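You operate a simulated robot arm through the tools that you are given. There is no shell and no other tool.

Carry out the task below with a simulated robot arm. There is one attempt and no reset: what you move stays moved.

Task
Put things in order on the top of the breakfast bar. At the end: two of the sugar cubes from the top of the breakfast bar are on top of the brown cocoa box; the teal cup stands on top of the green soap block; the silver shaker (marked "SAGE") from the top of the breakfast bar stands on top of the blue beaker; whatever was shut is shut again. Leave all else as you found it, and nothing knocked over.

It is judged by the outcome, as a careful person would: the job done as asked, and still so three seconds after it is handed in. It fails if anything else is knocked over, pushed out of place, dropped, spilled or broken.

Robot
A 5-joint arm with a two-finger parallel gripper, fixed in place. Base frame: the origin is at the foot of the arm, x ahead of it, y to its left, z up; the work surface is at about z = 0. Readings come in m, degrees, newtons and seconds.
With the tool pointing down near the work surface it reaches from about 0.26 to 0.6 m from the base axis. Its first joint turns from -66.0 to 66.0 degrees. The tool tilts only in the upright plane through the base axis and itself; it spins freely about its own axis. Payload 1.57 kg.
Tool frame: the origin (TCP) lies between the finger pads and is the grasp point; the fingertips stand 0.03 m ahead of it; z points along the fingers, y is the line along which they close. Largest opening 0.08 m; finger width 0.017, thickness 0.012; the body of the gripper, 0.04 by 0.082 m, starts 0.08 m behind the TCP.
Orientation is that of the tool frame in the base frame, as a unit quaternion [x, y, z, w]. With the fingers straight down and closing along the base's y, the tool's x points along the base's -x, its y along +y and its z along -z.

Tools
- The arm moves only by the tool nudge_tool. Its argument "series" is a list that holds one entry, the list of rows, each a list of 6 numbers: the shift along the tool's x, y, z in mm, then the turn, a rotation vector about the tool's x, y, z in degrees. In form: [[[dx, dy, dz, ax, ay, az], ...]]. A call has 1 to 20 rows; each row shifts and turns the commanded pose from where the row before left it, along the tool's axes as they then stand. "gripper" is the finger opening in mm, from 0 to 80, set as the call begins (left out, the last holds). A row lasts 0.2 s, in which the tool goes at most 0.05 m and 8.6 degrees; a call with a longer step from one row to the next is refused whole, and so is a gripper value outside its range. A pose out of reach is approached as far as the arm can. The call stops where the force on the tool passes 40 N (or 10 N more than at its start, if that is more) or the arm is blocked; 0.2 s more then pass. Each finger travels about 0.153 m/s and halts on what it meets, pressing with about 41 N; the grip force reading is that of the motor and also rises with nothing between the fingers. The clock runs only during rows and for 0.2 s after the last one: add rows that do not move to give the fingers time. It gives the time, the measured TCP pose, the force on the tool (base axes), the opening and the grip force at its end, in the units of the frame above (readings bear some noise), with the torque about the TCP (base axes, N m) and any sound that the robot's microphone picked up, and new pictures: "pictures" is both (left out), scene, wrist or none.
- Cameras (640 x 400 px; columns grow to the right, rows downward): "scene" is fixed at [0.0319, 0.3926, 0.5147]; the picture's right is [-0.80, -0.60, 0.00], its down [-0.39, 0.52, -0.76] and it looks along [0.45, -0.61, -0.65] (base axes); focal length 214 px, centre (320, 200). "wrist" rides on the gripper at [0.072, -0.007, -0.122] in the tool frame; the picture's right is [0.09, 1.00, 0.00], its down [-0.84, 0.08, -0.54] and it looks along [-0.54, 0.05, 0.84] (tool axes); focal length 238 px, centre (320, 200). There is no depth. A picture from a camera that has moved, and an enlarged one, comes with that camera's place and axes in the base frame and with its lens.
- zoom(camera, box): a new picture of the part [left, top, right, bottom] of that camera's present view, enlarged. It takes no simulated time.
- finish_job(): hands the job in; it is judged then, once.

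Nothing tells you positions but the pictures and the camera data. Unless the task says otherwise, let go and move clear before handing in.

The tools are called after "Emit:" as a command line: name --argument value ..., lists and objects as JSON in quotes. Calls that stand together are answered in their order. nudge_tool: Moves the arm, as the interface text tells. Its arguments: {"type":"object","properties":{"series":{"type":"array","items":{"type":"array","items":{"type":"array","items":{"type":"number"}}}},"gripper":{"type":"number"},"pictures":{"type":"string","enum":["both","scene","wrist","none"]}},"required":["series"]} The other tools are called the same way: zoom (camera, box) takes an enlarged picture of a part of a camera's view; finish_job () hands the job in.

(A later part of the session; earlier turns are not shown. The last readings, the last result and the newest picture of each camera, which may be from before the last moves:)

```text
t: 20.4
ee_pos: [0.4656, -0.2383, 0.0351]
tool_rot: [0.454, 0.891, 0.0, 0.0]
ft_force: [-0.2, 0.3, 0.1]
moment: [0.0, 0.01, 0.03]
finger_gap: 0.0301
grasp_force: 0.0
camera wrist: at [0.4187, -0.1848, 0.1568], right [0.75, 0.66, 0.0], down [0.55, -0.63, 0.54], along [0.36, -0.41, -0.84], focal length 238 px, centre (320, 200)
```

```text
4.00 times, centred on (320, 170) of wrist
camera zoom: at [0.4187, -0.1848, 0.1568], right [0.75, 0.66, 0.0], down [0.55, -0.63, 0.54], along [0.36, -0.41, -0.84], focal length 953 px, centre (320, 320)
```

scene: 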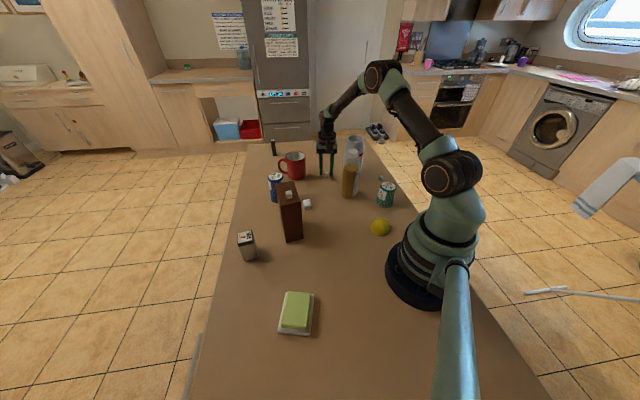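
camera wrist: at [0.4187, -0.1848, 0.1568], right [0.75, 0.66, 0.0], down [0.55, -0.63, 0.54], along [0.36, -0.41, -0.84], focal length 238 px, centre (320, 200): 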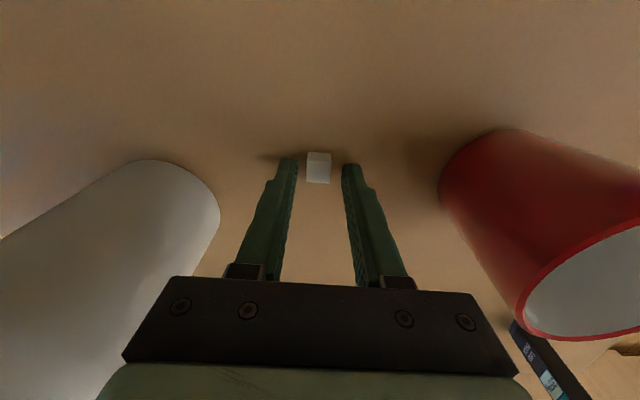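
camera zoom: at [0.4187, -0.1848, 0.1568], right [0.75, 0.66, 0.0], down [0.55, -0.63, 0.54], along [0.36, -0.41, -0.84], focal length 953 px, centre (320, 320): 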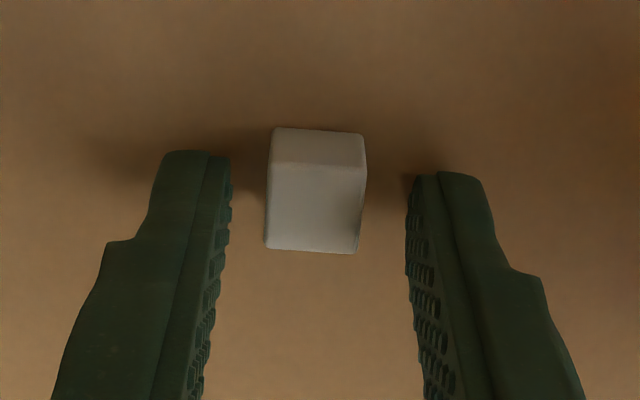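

Cube B sits between the fingertips. Closing and lifting straight up.

Emit:
nudge_tool --series '[[[0, 0, 0, 0, 0, 0], [0, 0, 0, 0, 0, 0], [0, 0, 0, 0, 0, 0]]]' --gripper 10 --pictures "none"

Emit:
nudge_tool --series '[[[0, 0, -20, 0, 0, 0], [0, 0, -40, 0, 0, 0], [0, 0, -45, 0, 0, 0], [0, 0, -45, 0, 0, 0], [0, 0, -45, 0, 0, 0], [0, 0, -35, 0, 0, 0], [0, 0, 0, 0, 0, 0]]]'

Emit:
zoom --camera "wrist" --box '[260, 120, 380, 220]'

```text
t: 21.2
ee_pos: [0.4667, -0.2377, 0.0348]
tool_rot: [0.455, 0.891, 0.0, 0.0]
ft_force: [0.8, -0.4, 0.8]
moment: [-0.03, -0.02, 0.03]
finger_gap: 0.0117
grasp_force: 29.0
```

```text
t: 22.8
ee_pos: [0.4655, -0.2379, 0.2655]
tool_rot: [0.454, 0.891, 0.001, 0.0]
ft_force: [-0.2, -0.4, 0.0]
moment: [-0.01, 0.01, -0.03]
finger_gap: 0.0114
grasp_force: 28.9
camera wrist: at [0.4194, -0.1842, 0.3885], right [0.75, 0.66, 0.0], down [0.55, -0.63, 0.54], along [0.36, -0.41, -0.84], focal length 238 px, centre (320, 200)
```

scene: 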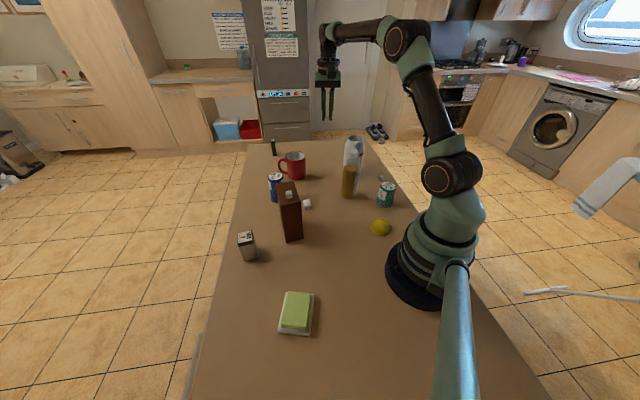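
wrist: 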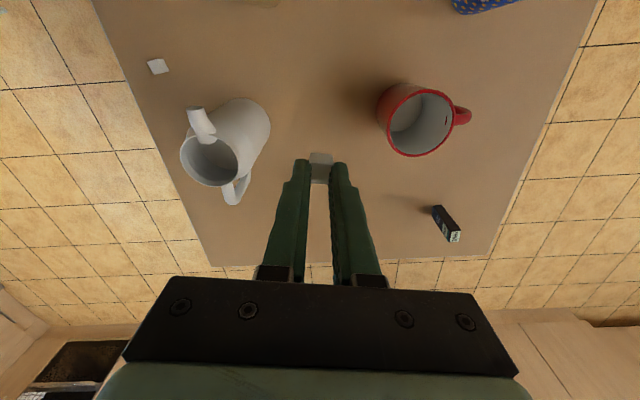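

```text
4.00 times, centred on (320, 170) of wrist
camera zoom: at [0.4194, -0.1842, 0.3885], right [0.75, 0.66, 0.0], down [0.55, -0.63, 0.54], along [0.36, -0.41, -0.84], focal length 953 px, centre (320, 320)
```

zoom: 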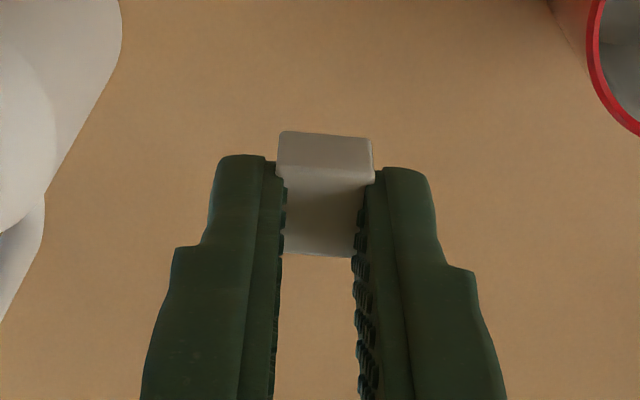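

Cube B is held firmly. I carry it high back to the far half of the box top.

Emit:
nudge_tool --series '[[[0, 0, 0, 0, 0, -6], [0, 0, 0, 0, 0, -6], [0, 0, 0, 0, 0, -6], [29.3, 25.06, 0, 0, 0, 0], [29.3, 25.06, 0, 0, 0, 0], [29.3, 25.06, 0, 0, 0, 0], [29.3, 25.06, 0, 0, 0, 0], [29.3, 25.06, 0, 0, 0, 0], [29.3, 25.06, 0, 0, 0, 0], [29.3, 25.06, 0, 0, 0, 0], [29.3, 25.06, 0, 0, 0, 0], [0, 0, 20, 0, 0, 0], [0, 0, 20, 0, 0, 0], [0, 0, 0, 0, 0, 0]]]'

Emit:
zoom --camera "wrist" --box '[240, 80, 400, 240]'

Emit:
zoom --camera "scene" --box '[265, 150, 325, 205]'

```text
t: 25.8
ee_pos: [0.3937, 0.0623, 0.2242]
tool_rot: [0.309, 0.951, 0.0, 0.0]
ft_force: [0.1, 0.1, 0.4]
moment: [-0.04, 0.04, 0.01]
finger_gap: 0.0117
grasp_force: 29.4
camera wrist: at [0.3323, 0.0984, 0.3474], right [0.51, 0.86, 0.0], down [0.72, -0.43, 0.54], along [0.47, -0.28, -0.84], focal length 238 px, centre (320, 200)
```

scene: 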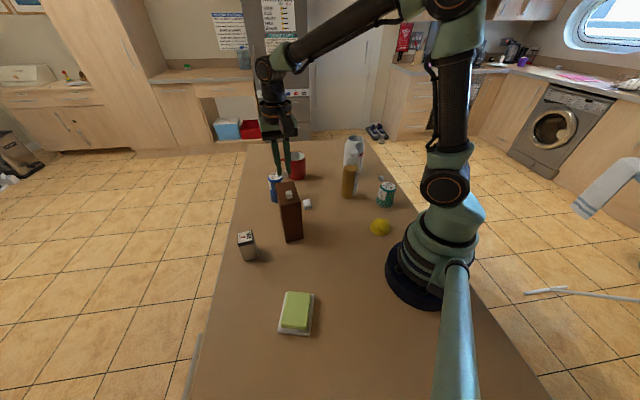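
wrist: 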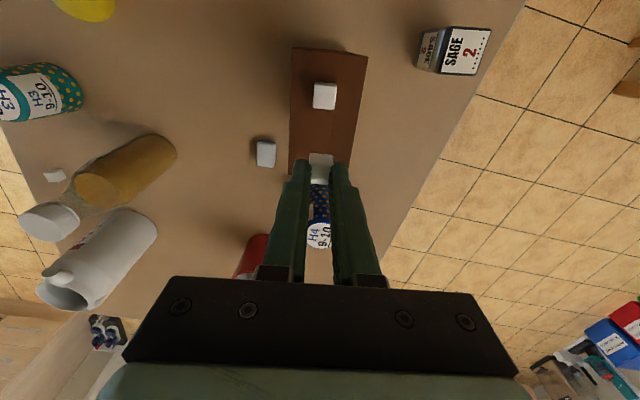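

```text
2.50 times, centred on (320, 160) of wrist
camera zoom: at [0.3323, 0.0984, 0.3474], right [0.51, 0.86, 0.0], down [0.72, -0.43, 0.54], along [0.47, -0.28, -0.84], focal length 596 px, centre (320, 300)
```

zoom: 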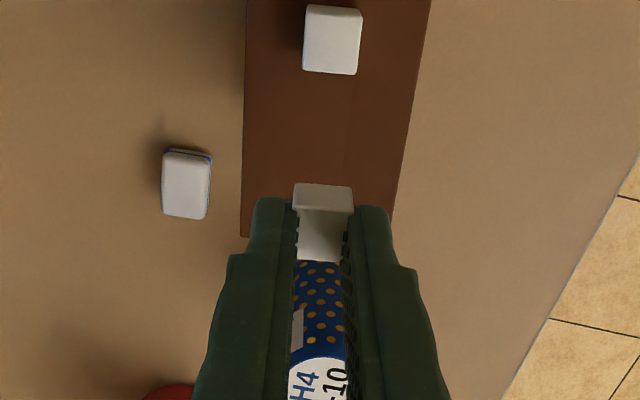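

```text
7.27 times, centred on (295, 178) of scene
camera zoom: at [0.0319, 0.3926, 0.5147], right [-0.8, -0.6, 0.0], down [-0.39, 0.52, -0.76], along [0.45, -0.61, -0.65], focal length 1560 px, centre (502, 364)
```

zoom: 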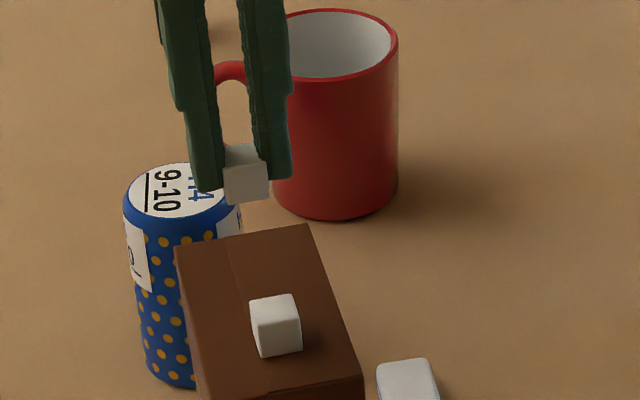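

Cube B hangs over the far half with good margins. Lowering.

Emit:
nudge_tool --series '[[[0, 0, 20, 0, 0, 0], [0, 0, 14, 0, 0, 0], [0, 0, 4, 0, 0, 0], [0, 0, 0, 0, 0, 0]]]' --pictures "none"

Emit:
nudge_tool --series '[[[0, 0, 1.5, 0, 0, 0], [0, 0, 0, 0, 0, 0]]]' --pictures "none"

Emit:
zoom --camera "scene" --box '[265, 165, 325, 205]'

```text
t: 26.8
ee_pos: [0.3941, 0.063, 0.1868]
tool_rot: [0.309, 0.951, 0.0, 0.0]
ft_force: [-0.7, 0.1, 0.0]
moment: [0.0, -0.01, 0.0]
finger_gap: 0.0118
grasp_force: 29.0
```

```text
t: 27.4
ee_pos: [0.3936, 0.0628, 0.185]
tool_rot: [0.309, 0.951, 0.0, 0.0]
ft_force: [-0.7, 1.1, -0.5]
moment: [-0.02, 0.05, -0.03]
finger_gap: 0.0116
grasp_force: 28.5
```

```text
10.00 times, centred on (295, 185) of scene
camera zoom: at [0.0319, 0.3926, 0.5147], right [-0.8, -0.6, 0.0], down [-0.39, 0.52, -0.76], along [0.45, -0.61, -0.65], focal length 2145 px, centre (570, 350)
```

zoom: 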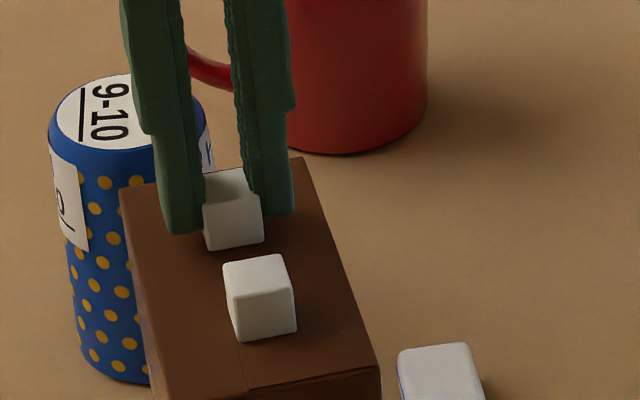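

Emit:
nudge_tool --series '[[[0, 0, 1.3, 0, 0, 0], [0, 0, 0, 0, 0, 0]]]' --pictures "none"

```text
t: 28.0
ee_pos: [0.3931, 0.0617, 0.1841]
tool_rot: [0.309, 0.951, 0.0, 0.0]
ft_force: [-0.1, -0.3, 0.7]
moment: [-0.02, 0.02, -0.01]
finger_gap: 0.0116
grasp_force: 28.6
```

The cube is within about a millimetre of the box top; I continue in small steps until contact.

Emit:
nudge_tool --series '[[[0, 0, 1, 0, 0, 0], [0, 0, 0, 0, 0, 0]]]' --pictures "none"

```text
t: 28.6
ee_pos: [0.3945, 0.0624, 0.1828]
tool_rot: [0.309, 0.951, 0.0, 0.001]
ft_force: [-0.6, -0.6, 6.8]
moment: [0.01, 0.02, 0.01]
finger_gap: 0.0117
grasp_force: 28.9
```

Contact. Easing off, releasing and rising.

Emit:
nudge_tool --series '[[[0, 0, -0.6, 0, 0, 0], [0, 0, 0, 0, 0, 0]]]' --pictures "none"

Emit:
nudge_tool --series '[[[0, 0, 0, 0, 0, 0], [0, 0, 0, 0, 0, 0]]]' --gripper 30 --pictures "none"

Emit:
nudge_tool --series '[[[0, 0, -15, 0, 0, 0], [0, 0, -40, 0, 0, 0], [0, 0, -45, 0, 0, 0], [0, 0, 0, 0, 0, 0]]]'

Emit:
zoom --camera "scene" --box '[240, 140, 360, 250]'

Emit:
zoom --camera "wrist" --box '[0, 0, 250, 200]'

```text
t: 29.2
ee_pos: [0.3936, 0.0616, 0.1832]
tool_rot: [0.309, 0.951, 0.0, 0.0]
ft_force: [0.7, 0.7, 1.2]
moment: [0.0, -0.03, 0.0]
finger_gap: 0.0111
grasp_force: 28.8
```

```text
t: 29.8
ee_pos: [0.3934, 0.0625, 0.1849]
tool_rot: [0.308, 0.951, 0.0, 0.0]
ft_force: [0.1, -0.2, -0.1]
moment: [0.01, 0.02, 0.01]
finger_gap: 0.0301
grasp_force: 0.0
```

```text
t: 30.8
ee_pos: [0.3932, 0.0624, 0.2845]
tool_rot: [0.309, 0.951, 0.0, 0.0]
ft_force: [0.4, -0.7, 0.1]
moment: [-0.01, 0.01, 0.02]
finger_gap: 0.0298
grasp_force: 0.1
camera wrist: at [0.3335, 0.0983, 0.4073], right [0.51, 0.86, 0.0], down [0.72, -0.43, 0.54], along [0.47, -0.28, -0.84], focal length 238 px, centre (320, 200)
```

scene: 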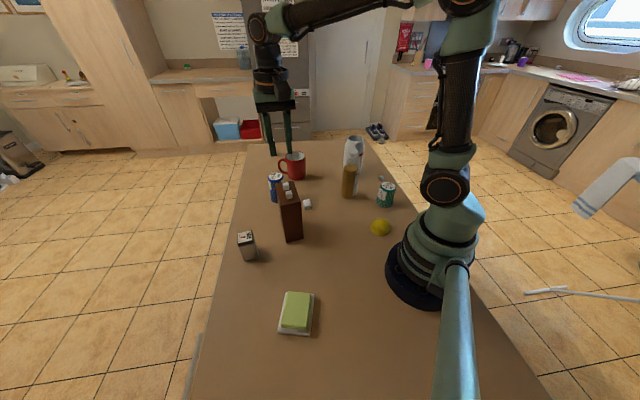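
wrist: 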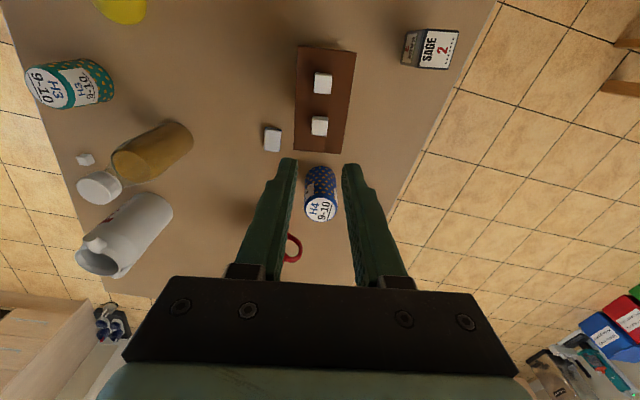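

```text
3.64 times, centred on (300, 195) of scene
camera zoom: at [0.0319, 0.3926, 0.5147], right [-0.8, -0.6, 0.0], down [-0.39, 0.52, -0.76], along [0.45, -0.61, -0.65], focal length 780 px, centre (393, 218)
```

zoom: 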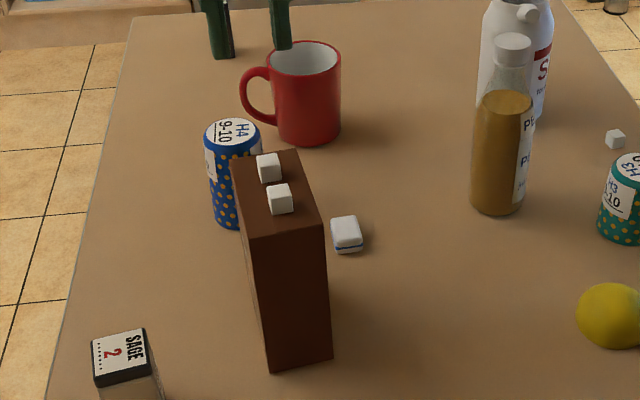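

```text
2.00 times, centred on (125, 100) of wrist
camera zoom: at [0.3335, 0.0983, 0.4073], right [0.51, 0.86, 0.0], down [0.72, -0.43, 0.54], along [0.47, -0.28, -0.84], focal length 477 px, centre (710, 400)
```

zoom: 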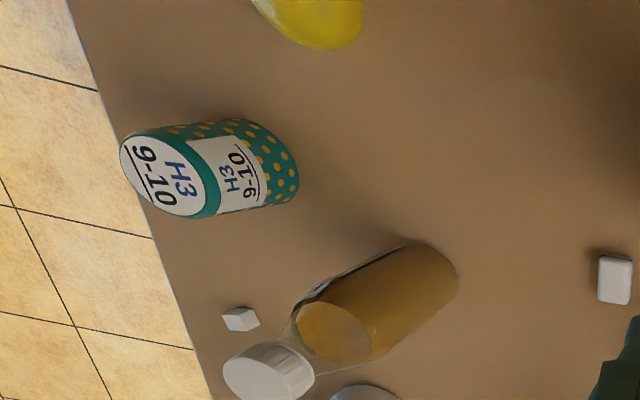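

Both cubes are on the box. Next is the teal cup near (0.198, −0.215): I turn the tool square to the base, fly over to it and look down before grasping.

Emit:
nudge_tool --series '[[[0, 0, 0, 0, 0, -7.2], [0, 0, 0, 0, 0, -7.2], [0, 0, 0, 0, 0, -7.2], [0, 0, 0, 0, 0, -7.2], [0, 0, 0, 0, 0, -7.2], [24.5, -34.6, 0, 0, 0, 0], [24.5, -34.6, 0, 0, 0, 0], [24.5, -34.6, 0, 0, 0, 0], [24.5, -34.6, 0, 0, 0, 0], [24.5, -34.6, 0, 0, 0, 0], [24.5, -34.6, 15, 0, 0, 0], [24.5, -34.6, 20, 0, 0, 0], [24.5, -34.6, 20, 0, 0, 0], [0, 0, 0, 0, 0, 0]]]' --gripper 78

Emit:
zoom --camera "wrist" --box '[220, 40, 420, 200]'

```text
t: 33.8
ee_pos: [0.1991, -0.2156, 0.2291]
tool_rot: [0.0, 1.0, 0.0, 0.0]
ft_force: [-0.4, -0.8, -0.9]
moment: [-0.01, 0.04, -0.01]
finger_gap: 0.0781
grasp_force: 0.1
camera wrist: at [0.1274, -0.2232, 0.3516], right [-0.09, 1.0, 0.0], down [0.84, 0.08, 0.54], along [0.54, 0.05, -0.84], focal length 238 px, centre (320, 200)
```

scene: 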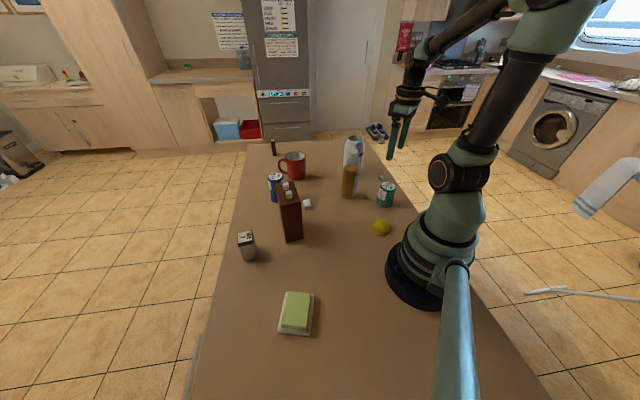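
wrist: 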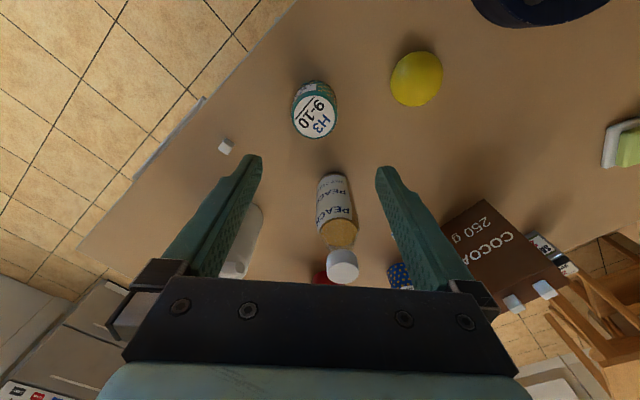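

```text
2.50 times, centred on (320, 120) of wrist
camera zoom: at [0.1274, -0.2232, 0.3516], right [-0.09, 1.0, 0.0], down [0.84, 0.08, 0.54], along [0.54, 0.05, -0.84], focal length 596 px, centre (320, 400)
```

zoom: 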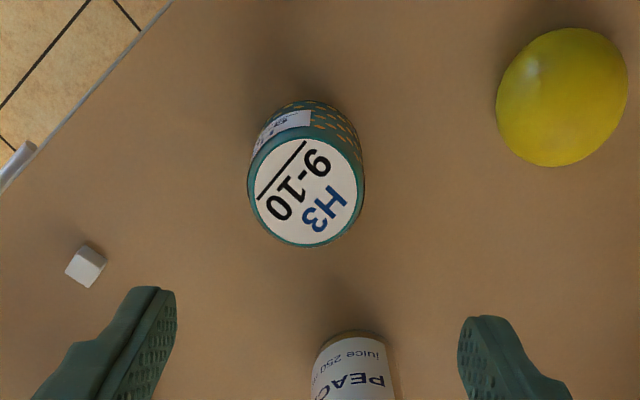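

The teal cup (closed, flat top, ≈54 mm wide, ≈70 mm high) is centred at about (0.196, −0.223). I shift over it and lower part way.

Emit:
nudge_tool --series '[[[3, -7.5, 0, 0, 0, 0], [0, 0, 35, 0, 0, 0], [0, 0, 35, 0, 0, 0], [0, 0, 25, 0, 0, 0], [0, 0, 0, 0, 0, 0]]]'

Emit:
zoom --camera "wrist" --box '[220, 60, 420, 220]'

Emit:
zoom --camera "scene" --box '[340, 140, 430, 220]'

```text
t: 35.0
ee_pos: [0.1946, -0.2231, 0.1325]
tool_rot: [0.0, 1.0, 0.0, 0.0]
ft_force: [-0.6, -0.6, -0.7]
moment: [-0.03, -0.01, -0.01]
finger_gap: 0.0783
grasp_force: 0.1
camera wrist: at [0.1235, -0.2305, 0.2553], right [-0.09, 1.0, 0.0], down [0.84, 0.08, 0.54], along [0.54, 0.05, -0.84], focal length 238 px, centre (320, 200)
```

scene: 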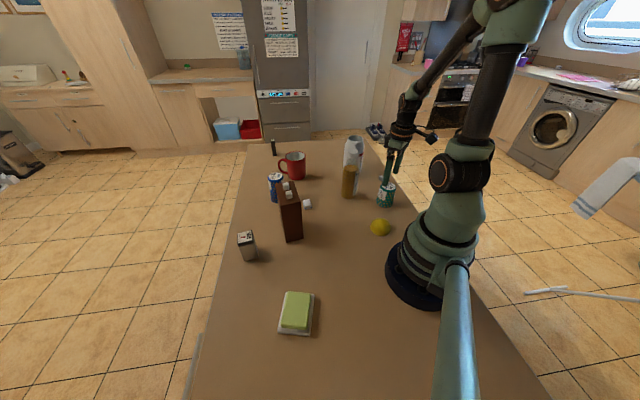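
wrist: 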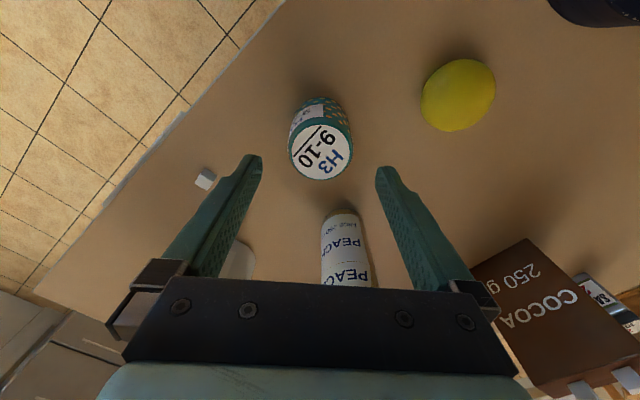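

```text
2.50 times, centred on (320, 140) of wrist
camera zoom: at [0.1235, -0.2305, 0.2553], right [-0.09, 1.0, 0.0], down [0.84, 0.08, 0.54], along [0.54, 0.05, -0.84], focal length 596 px, centre (320, 350)
```

zoom: 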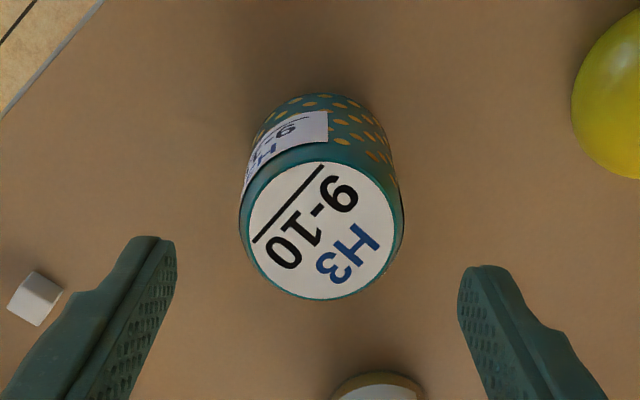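

```text
5.00 times, centred on (385, 180) of scene
camera zoom: at [0.0319, 0.3926, 0.5147], right [-0.8, -0.6, 0.0], down [-0.39, 0.52, -0.76], along [0.45, -0.61, -0.65], focal length 1072 px, centre (-5, 300)
```

zoom: 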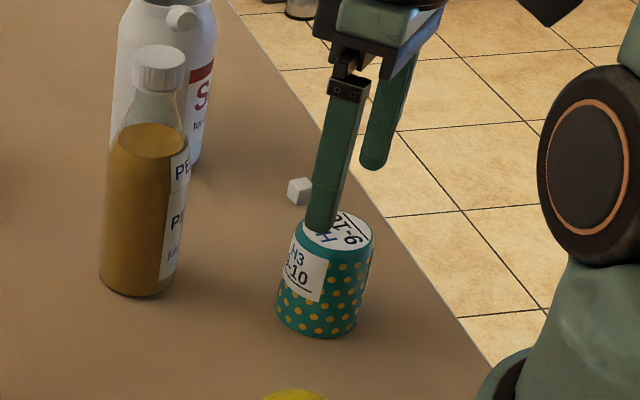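

The cup is centred between the fingers. It widens toward the bottom, so I grip around its lower half with the tips ~20 mm above the surface.

Emit:
nudge_tool --series '[[[0, 0, 30, 0, 0, 0], [0, 0, 30, 0, 0, 0], [0, 0, 22, 0, 0, 0], [0, 0, 0, 0, 0, 0]]]'

Emit:
zoom --camera "scene" --box '[340, 140, 430, 220]'

```text
t: 36.0
ee_pos: [0.1955, -0.2228, 0.052]
tool_rot: [0.0, 1.0, 0.0, 0.0]
ft_force: [0.2, -0.6, 0.6]
moment: [0.0, 0.02, -0.02]
finger_gap: 0.078
grasp_force: 0.1
camera wrist: at [0.1235, -0.2304, 0.1742], right [-0.09, 1.0, 0.0], down [0.84, 0.08, 0.54], along [0.54, 0.05, -0.84], focal length 238 px, centre (320, 200)
```

scene: 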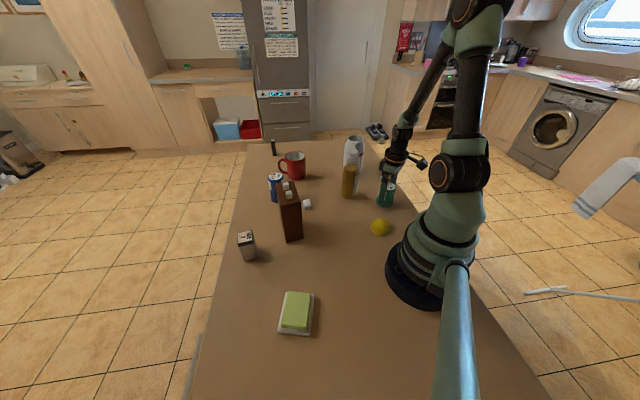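
wrist: 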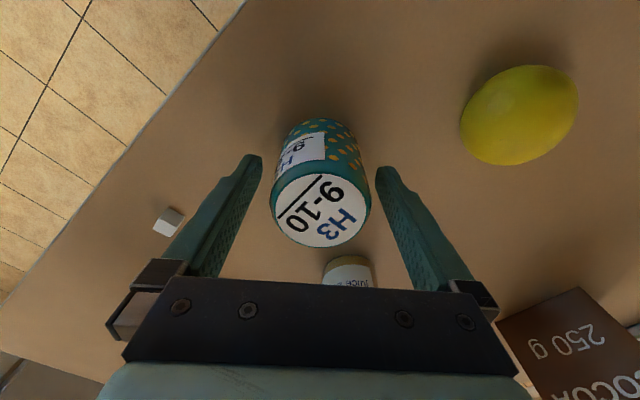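

```text
5.00 times, centred on (385, 180) of scene
camera zoom: at [0.0319, 0.3926, 0.5147], right [-0.8, -0.6, 0.0], down [-0.39, 0.52, -0.76], along [0.45, -0.61, -0.65], focal length 1072 px, centre (-5, 300)
```

zoom: 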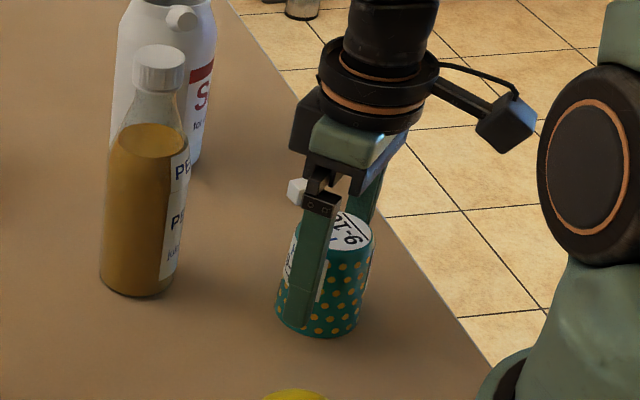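

Emit:
nudge_tool --series '[[[0, 0, 0, 0, 0, 0], [0, 0, 0, 0, 0, 0], [0, 0, 0, 0, 0, 0]]]' --gripper 54

```text
t: 36.8
ee_pos: [0.1944, -0.224, 0.0525]
tool_rot: [0.0, 1.0, 0.0, 0.0]
ft_force: [1.2, -0.5, -0.2]
moment: [0.01, -0.01, 0.04]
finger_gap: 0.0563
grasp_force: 40.8
camera wrist: at [0.1235, -0.2304, 0.1745], right [-0.09, 1.0, 0.0], down [0.84, 0.08, 0.54], along [0.54, 0.05, -0.84], focal length 238 px, centre (320, 200)
```

scene: 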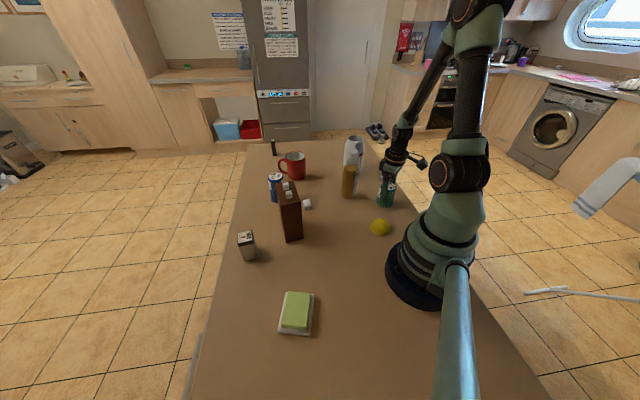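
wrist: 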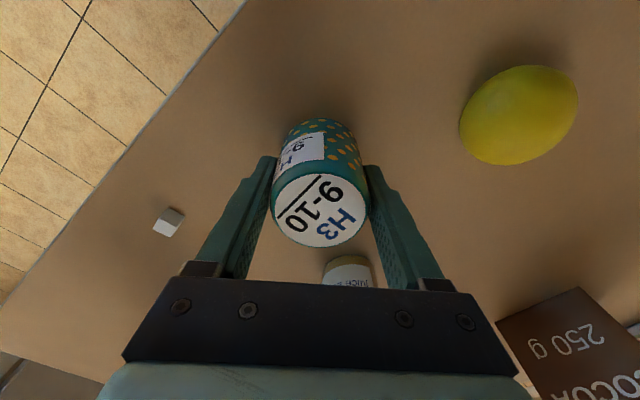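

The cup is gripped at 56 mm. Lifting it a little first to check the hold, then up to carrying height.

Emit:
nudge_tool --series '[[[0, 0, -8, 0, 0, 0], [0, 0, -12, 0, 0, 0], [0, 0, 0, 0, 0, 0]]]' --pictures "none"

Emit:
zoom --camera "scene" --box '[340, 140, 430, 220]'

```text
t: 37.6
ee_pos: [0.1946, -0.2217, 0.0718]
tool_rot: [0.0, 1.0, 0.0, 0.001]
ft_force: [-0.2, -0.2, -1.7]
moment: [0.01, 0.0, 0.03]
finger_gap: 0.0561
grasp_force: 41.1
```

```text
5.00 times, centred on (385, 180) of scene
camera zoom: at [0.0319, 0.3926, 0.5147], right [-0.8, -0.6, 0.0], down [-0.39, 0.52, -0.76], along [0.45, -0.61, -0.65], focal length 1072 px, centre (-5, 300)
```

zoom: 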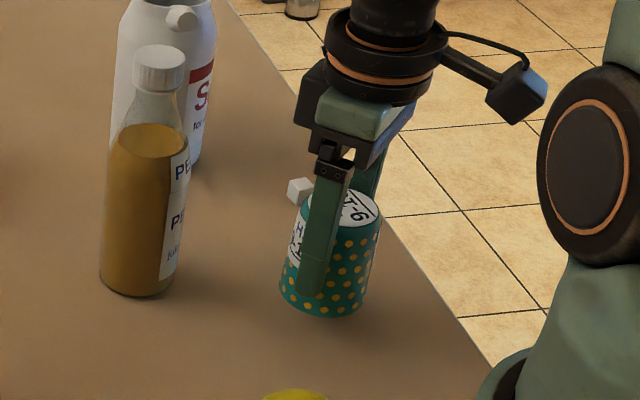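

Emit:
nudge_tool --series '[[[0, 0, -40, 0, 0, 0], [0, 0, -40, 0, 0, 0], [0, 0, -40, 0, 0, 0], [0, 0, -40, 0, 0, 0], [0, 0, -40, 0, 0, 0], [0, 0, 0, 0, 0, 0]]]'

Emit:
zoom --camera "scene" --box '[340, 70, 450, 220]'

```text
t: 39.0
ee_pos: [0.1957, -0.2233, 0.2718]
tool_rot: [0.0, 1.0, 0.0, 0.0]
ft_force: [0.0, 0.5, -1.9]
moment: [-0.02, -0.03, -0.01]
finger_gap: 0.0561
grasp_force: 40.6
camera wrist: at [0.1242, -0.2309, 0.3949], right [-0.09, 1.0, 0.0], down [0.84, 0.08, 0.54], along [0.54, 0.05, -0.84], focal length 238 px, centre (320, 200)
```

scene: 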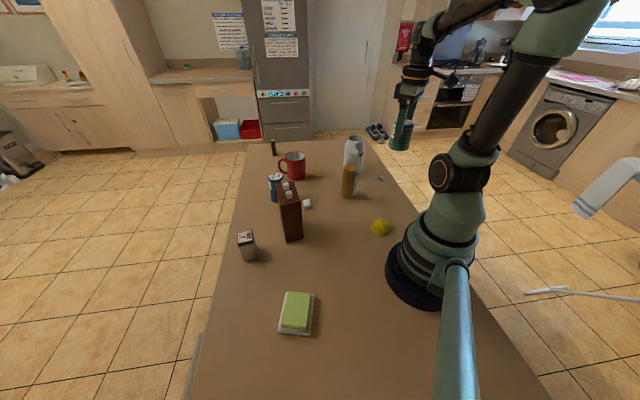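
wrist: 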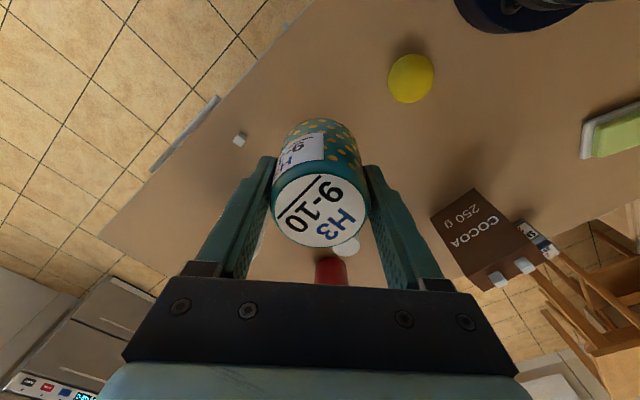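

```text
2.67 times, centred on (395, 145) of scene
camera zoom: at [0.0319, 0.3926, 0.5147], right [-0.8, -0.6, 0.0], down [-0.39, 0.52, -0.76], along [0.45, -0.61, -0.65], focal length 572 px, centre (120, 347)
```

zoom: 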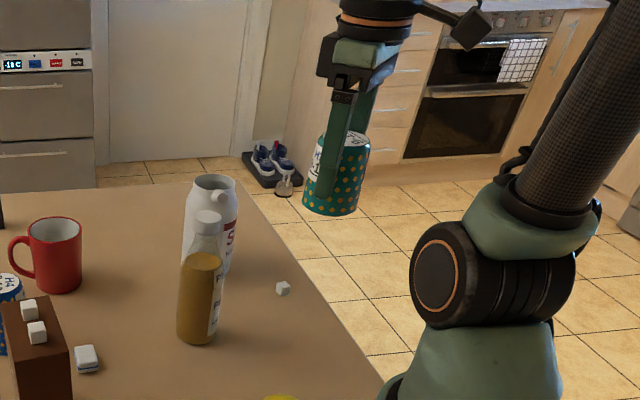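

The cup hangs level and clear. I carry it around on an arc of about 0.31 m radius, well above everything, to the soap.

Emit:
nudge_tool --series '[[[-26.25, 30.9, 0, 0, 0, 0], [-26.25, 30.9, 0, 0, 0, 0], [-26.25, 30.9, 0, 0, 0, 0], [-26.25, 30.9, 0, 0, 0, 0], [-8.33, 40, 0, 0, 0, 0], [-8.33, 40, 0, 0, 0, 0], [-8.33, 40, 0, 0, 0, 0], [11.25, 32.5, 0, 0, 0, 0], [11.25, 32.5, 0, 0, 0, 0], [11.25, 32.5, 0, 0, 0, 0], [11.25, 32.5, 0, 0, 0, 0], [21.25, 27.5, 0, 0, 0, 0], [21.25, 27.5, 0, 0, 0, 0], [21.25, 27.5, 0, 0, 0, 0], [21.25, 27.5, 0, 0, 0, 0], [0, 0, 0, 0, 0, 0]]]'

Emit:
zoom --camera "wrist" --box '[220, 40, 420, 240]'

Emit:
zoom --camera "scene" --box '[230, 200, 370, 350]'

```text
t: 42.4
ee_pos: [0.195, 0.2604, 0.2722]
tool_rot: [0.0, 1.0, 0.0, -0.001]
ft_force: [-0.6, 0.7, -1.8]
moment: [0.01, 0.02, -0.01]
finger_gap: 0.0563
grasp_force: 41.1
camera wrist: at [0.1235, 0.2537, 0.3942], right [-0.09, 1.0, 0.0], down [0.84, 0.08, 0.54], along [0.54, 0.05, -0.84], focal length 238 px, centre (320, 200)
```

scene: 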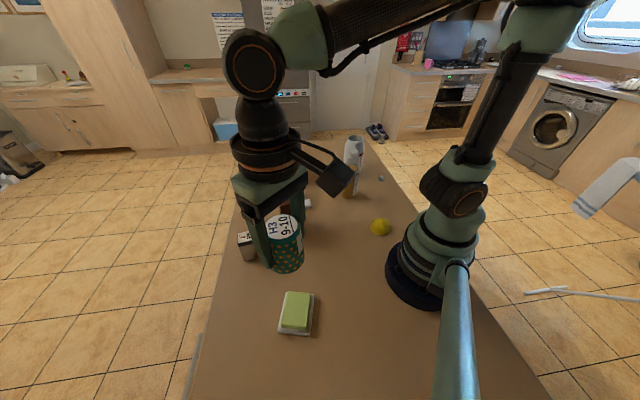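
wrist: 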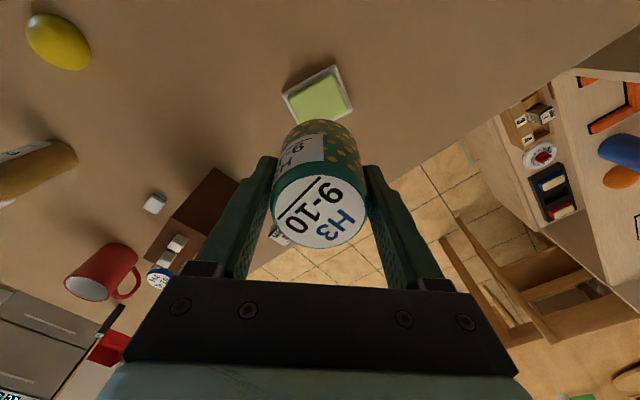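

```text
2.00 times, centred on (320, 140) of wrist
camera zoom: at [0.1235, 0.2537, 0.3942], right [-0.09, 1.0, 0.0], down [0.84, 0.08, 0.54], along [0.54, 0.05, -0.84], focal length 477 px, centre (320, 320)
```

zoom: 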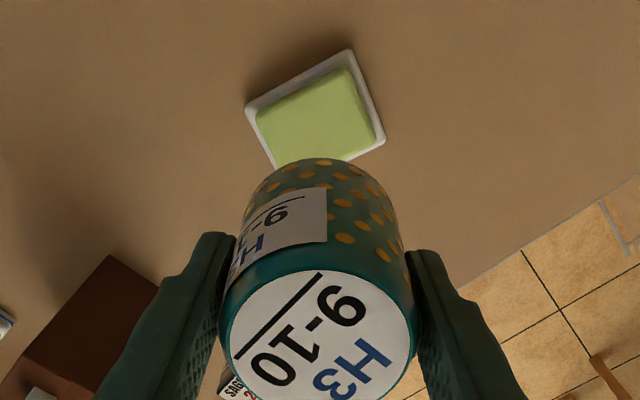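

```text
2.67 times, centred on (300, 275) of scene
camera zoom: at [0.0319, 0.3927, 0.5147], right [-0.8, -0.6, 0.0], down [-0.39, 0.52, -0.76], along [0.45, -0.61, -0.65], focal length 572 px, centre (373, 0)
```

zoom: 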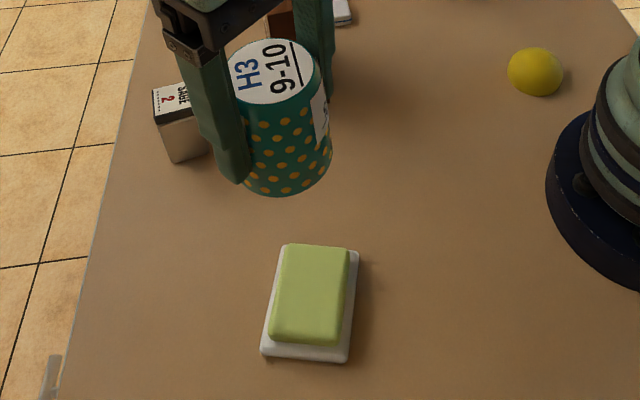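

The soap's top centre is about (0.193, 0.2585), roughly 51 × 69 mm. I shift slightly and lower the cup to a little above it.

Emit:
nudge_tool --series '[[[2, -2, 0, 0, 0, 0], [0, 0, 40, 0, 0, 0], [0, 0, 40, 0, 0, 0], [0, 0, 40, 0, 0, 0], [0, 0, 35, 0, 0, 0], [0, 0, 0, 0, 0, 0]]]'

Emit:
zoom --camera "scene" --box '[260, 240, 340, 350]'

Emit:
zoom --camera "wrist" --box '[240, 80, 400, 200]'

```text
t: 43.8
ee_pos: [0.1912, 0.2594, 0.1168]
tool_rot: [0.001, 1.0, 0.0, 0.0]
ft_force: [-0.1, 0.6, -2.2]
moment: [0.01, 0.03, -0.01]
finger_gap: 0.0564
grasp_force: 40.9
camera wrist: at [0.1213, 0.252, 0.239], right [-0.09, 1.0, 0.0], down [0.84, 0.08, 0.54], along [0.54, 0.05, -0.84], focal length 238 px, centre (320, 200)
```

scene: 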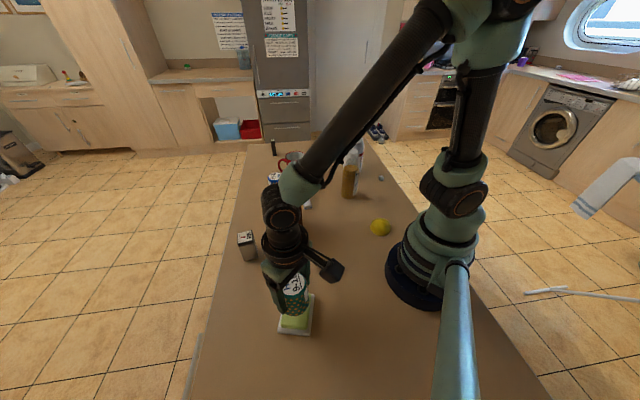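
wrist: 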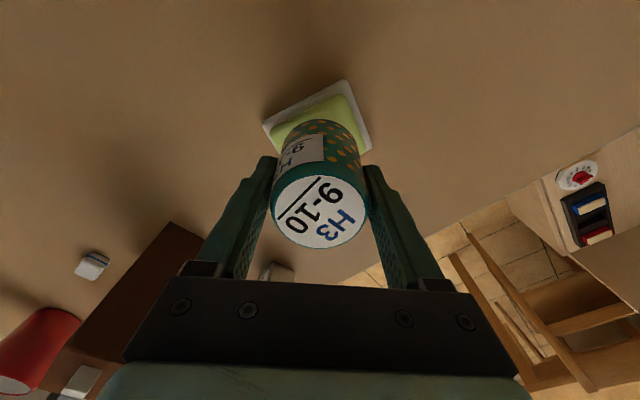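

```text
3.64 times, centred on (300, 295) of scene
camera zoom: at [0.0319, 0.3926, 0.5147], right [-0.8, -0.6, 0.0], down [-0.39, 0.52, -0.76], along [0.45, -0.61, -0.65], focal length 780 px, centre (393, -146)
```

zoom: 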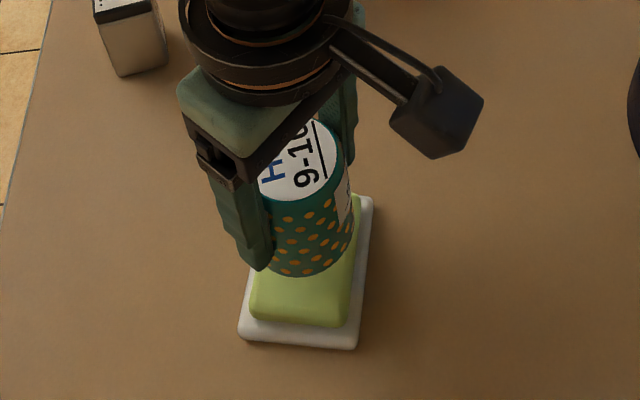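

```text
3.33 times, centred on (320, 140) of wrist
camera zoom: at [0.1213, 0.252, 0.239], right [-0.09, 1.0, 0.0], down [0.84, 0.08, 0.54], along [0.54, 0.05, -0.84], focal length 794 px, centre (320, 400)
```

zoom: 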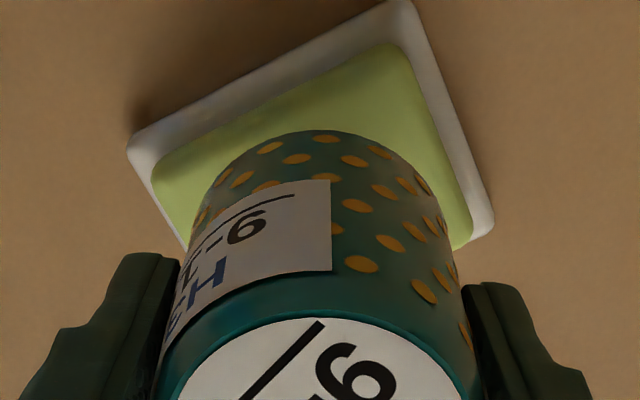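

Aligned within a couple of millimetres. Lowering further in careful steps.

Emit:
nudge_tool --series '[[[0, -1, 15, 0, 0, 0], [0, 0, 10, 0, 0, 0], [0, 0, 0, 0, 0, 0]]]' --pictures "none"

Emit:
zoom --camera "scene" --box '[260, 240, 340, 350]'

```text
t: 44.6
ee_pos: [0.1945, 0.2583, 0.0914]
tool_rot: [0.0, 1.0, 0.0, -0.001]
ft_force: [0.0, 0.0, -1.5]
moment: [0.01, 0.01, 0.0]
finger_gap: 0.0563
grasp_force: 41.6
```

```text
3.64 times, centred on (300, 295) of scene
camera zoom: at [0.0319, 0.3926, 0.5147], right [-0.8, -0.6, 0.0], down [-0.39, 0.52, -0.76], along [0.45, -0.61, -0.65], focal length 780 px, centre (393, -146)
```

zoom: 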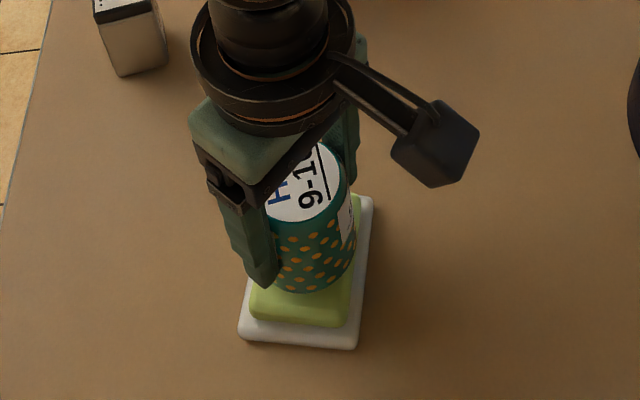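

Emit:
nudge_tool --series '[[[0, 0, 4, 0, 0, 0], [0, 0, 0, 0, 0, 0]]]' --pictures "none"

Emit:
nudge_tool --series '[[[0, 0, 2, 0, 0, 0], [0, 0, 0, 0, 0, 0]]]' --pictures "none"

Emit:
zoom --camera "scene" --box '[260, 240, 340, 350]'

```text
t: 45.2
ee_pos: [0.1934, 0.2576, 0.0886]
tool_rot: [0.0, 1.0, 0.0, -0.001]
ft_force: [-0.6, -0.1, -1.4]
moment: [0.03, -0.02, -0.04]
finger_gap: 0.0563
grasp_force: 41.2
```

```text
t: 45.8
ee_pos: [0.1931, 0.2579, 0.0863]
tool_rot: [-0.001, 1.0, -0.001, 0.0]
ft_force: [-0.5, -0.6, -1.6]
moment: [-0.03, -0.05, -0.01]
finger_gap: 0.0562
grasp_force: 40.8
```

```text
3.64 times, centred on (300, 295) of scene
camera zoom: at [0.0319, 0.3926, 0.5147], right [-0.8, -0.6, 0.0], down [-0.39, 0.52, -0.76], along [0.45, -0.61, -0.65], focal length 780 px, centre (393, -146)
```

zoom: 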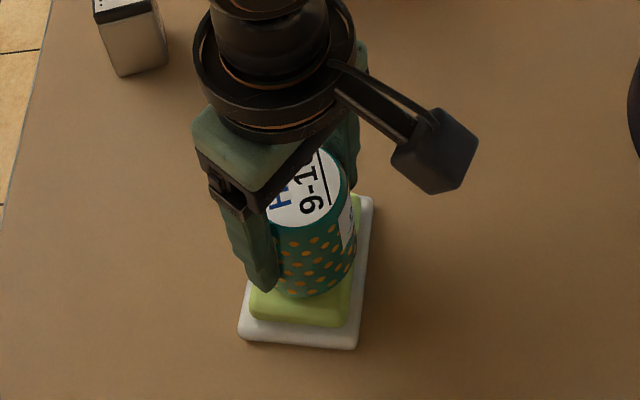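

Emit:
nudge_tool --series '[[[0, 0, 2, 0, 0, 0], [0, 0, 0, 0, 0, 0]]]' --pictures "none"

Emit:
nudge_tool --series '[[[0, 0, 1.5, 0, 0, 0], [0, 0, 0, 0, 0, 0]]]' --pictures "none"

```text
t: 46.4
ee_pos: [0.1934, 0.2578, 0.0828]
tool_rot: [0.0, 1.0, 0.0, 0.0]
ft_force: [-0.2, 0.1, -1.7]
moment: [-0.01, 0.02, 0.01]
finger_gap: 0.0565
grasp_force: 40.6
```

```text
t: 47.0
ee_pos: [0.1923, 0.2579, 0.0824]
tool_rot: [0.0, 1.0, 0.001, 0.0]
ft_force: [0.0, -0.4, -1.8]
moment: [-0.01, 0.0, 0.0]
finger_gap: 0.0559
grasp_force: 40.7
```

Still no contact (only the cup's own weight reads). Continuing in small steps.

Emit:
nudge_tool --series '[[[0, 0, 1.5, 0, 0, 0], [0, 0, 0, 0, 0, 0]]]' --pictures "none"

Emit:
nudge_tool --series '[[[0, 0, 1.2, 0, 0, 0], [0, 0, 0, 0, 0, 0]]]' --pictures "none"

Emit:
zoom --camera "scene" --box '[260, 240, 340, 350]'

```text
t: 47.6
ee_pos: [0.1919, 0.259, 0.0822]
tool_rot: [0.0, 1.0, 0.0, 0.0]
ft_force: [-5.9, -9.6, 33.2]
moment: [-0.39, 0.26, -0.02]
finger_gap: 0.0561
grasp_force: 40.6
```

```text
t: 48.2
ee_pos: [0.1939, 0.2594, 0.0804]
tool_rot: [0.0, 1.0, 0.001, 0.0]
ft_force: [-0.3, -12.7, 41.9]
moment: [-0.54, -0.01, -0.08]
finger_gap: 0.0564
grasp_force: 41.3
```

```text
3.64 times, centred on (300, 295) of scene
camera zoom: at [0.0318, 0.3925, 0.5148], right [-0.8, -0.6, 0.0], down [-0.39, 0.52, -0.76], along [0.45, -0.61, -0.65], focal length 780 px, centre (393, -146)
```

zoom: 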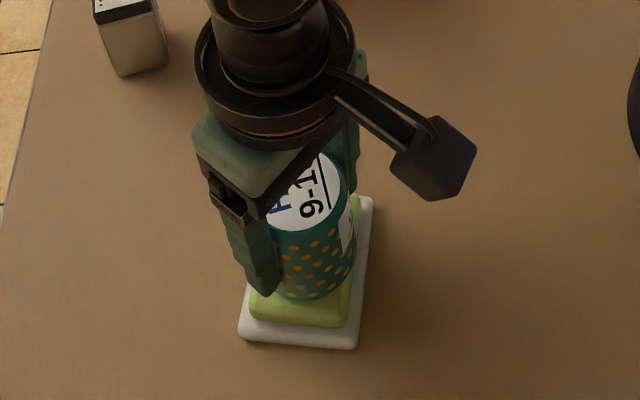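

Contact made, a bit firmly. I back up until the force is small before releasing.

Emit:
nudge_tool --series '[[[0, 0, -1.5, 0, 0, 0], [0, 0, 0, 0, 0, 0]]]' --pictures "none"

```text
t: 48.8
ee_pos: [0.1917, 0.2578, 0.0808]
tool_rot: [0.0, 1.0, 0.001, 0.0]
ft_force: [1.2, 0.7, 3.6]
moment: [0.13, -0.11, 0.03]
finger_gap: 0.0563
grasp_force: 41.5
```

Emit:
nudge_tool --series '[[[0, 0, 0, 0, 0, 0], [0, 0, 0, 0, 0, 0]]]' --gripper 66 --pictures "none"

Emit:
zoom --camera "scene" --box '[260, 240, 340, 350]'

Emit:
zoom --camera "wrist" --box '[240, 80, 400, 260]'

```text
t: 49.4
ee_pos: [0.1936, 0.2584, 0.0799]
tool_rot: [-0.001, 1.0, 0.0, 0.0]
ft_force: [-0.8, 0.0, 0.5]
moment: [-0.02, 0.01, 0.01]
finger_gap: 0.0664
grasp_force: 0.0
```

```text
3.64 times, centred on (300, 295) of scene
camera zoom: at [0.0319, 0.3926, 0.5147], right [-0.8, -0.6, 0.0], down [-0.39, 0.52, -0.76], along [0.45, -0.61, -0.65], focal length 780 px, centre (393, -146)
```

zoom: 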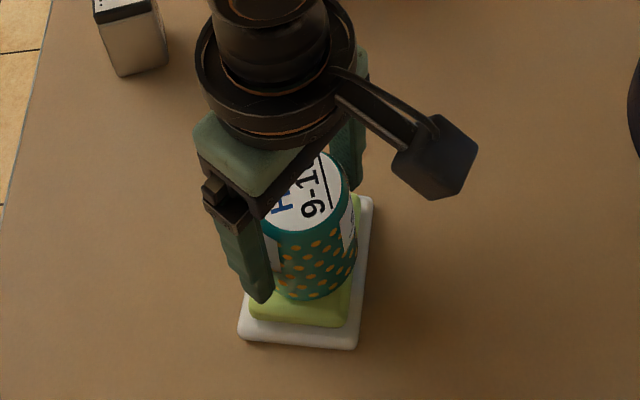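

```text
2.22 times, centred on (320, 170) of wrist
camera zoom: at [0.1215, 0.2509, 0.2038], right [-0.09, 1.0, 0.0], down [0.84, 0.08, 0.54], along [0.54, 0.05, -0.84], focal length 530 px, centre (320, 267)
```

zoom: 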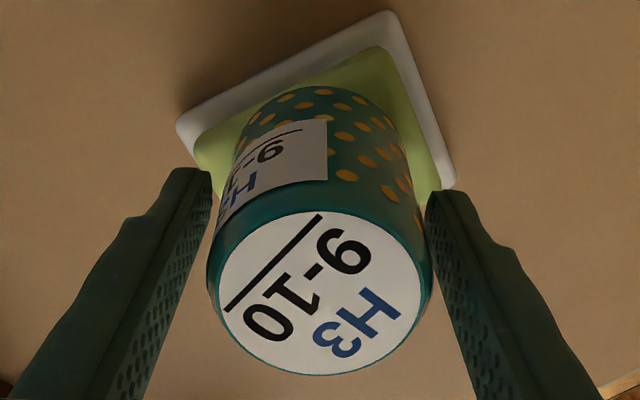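

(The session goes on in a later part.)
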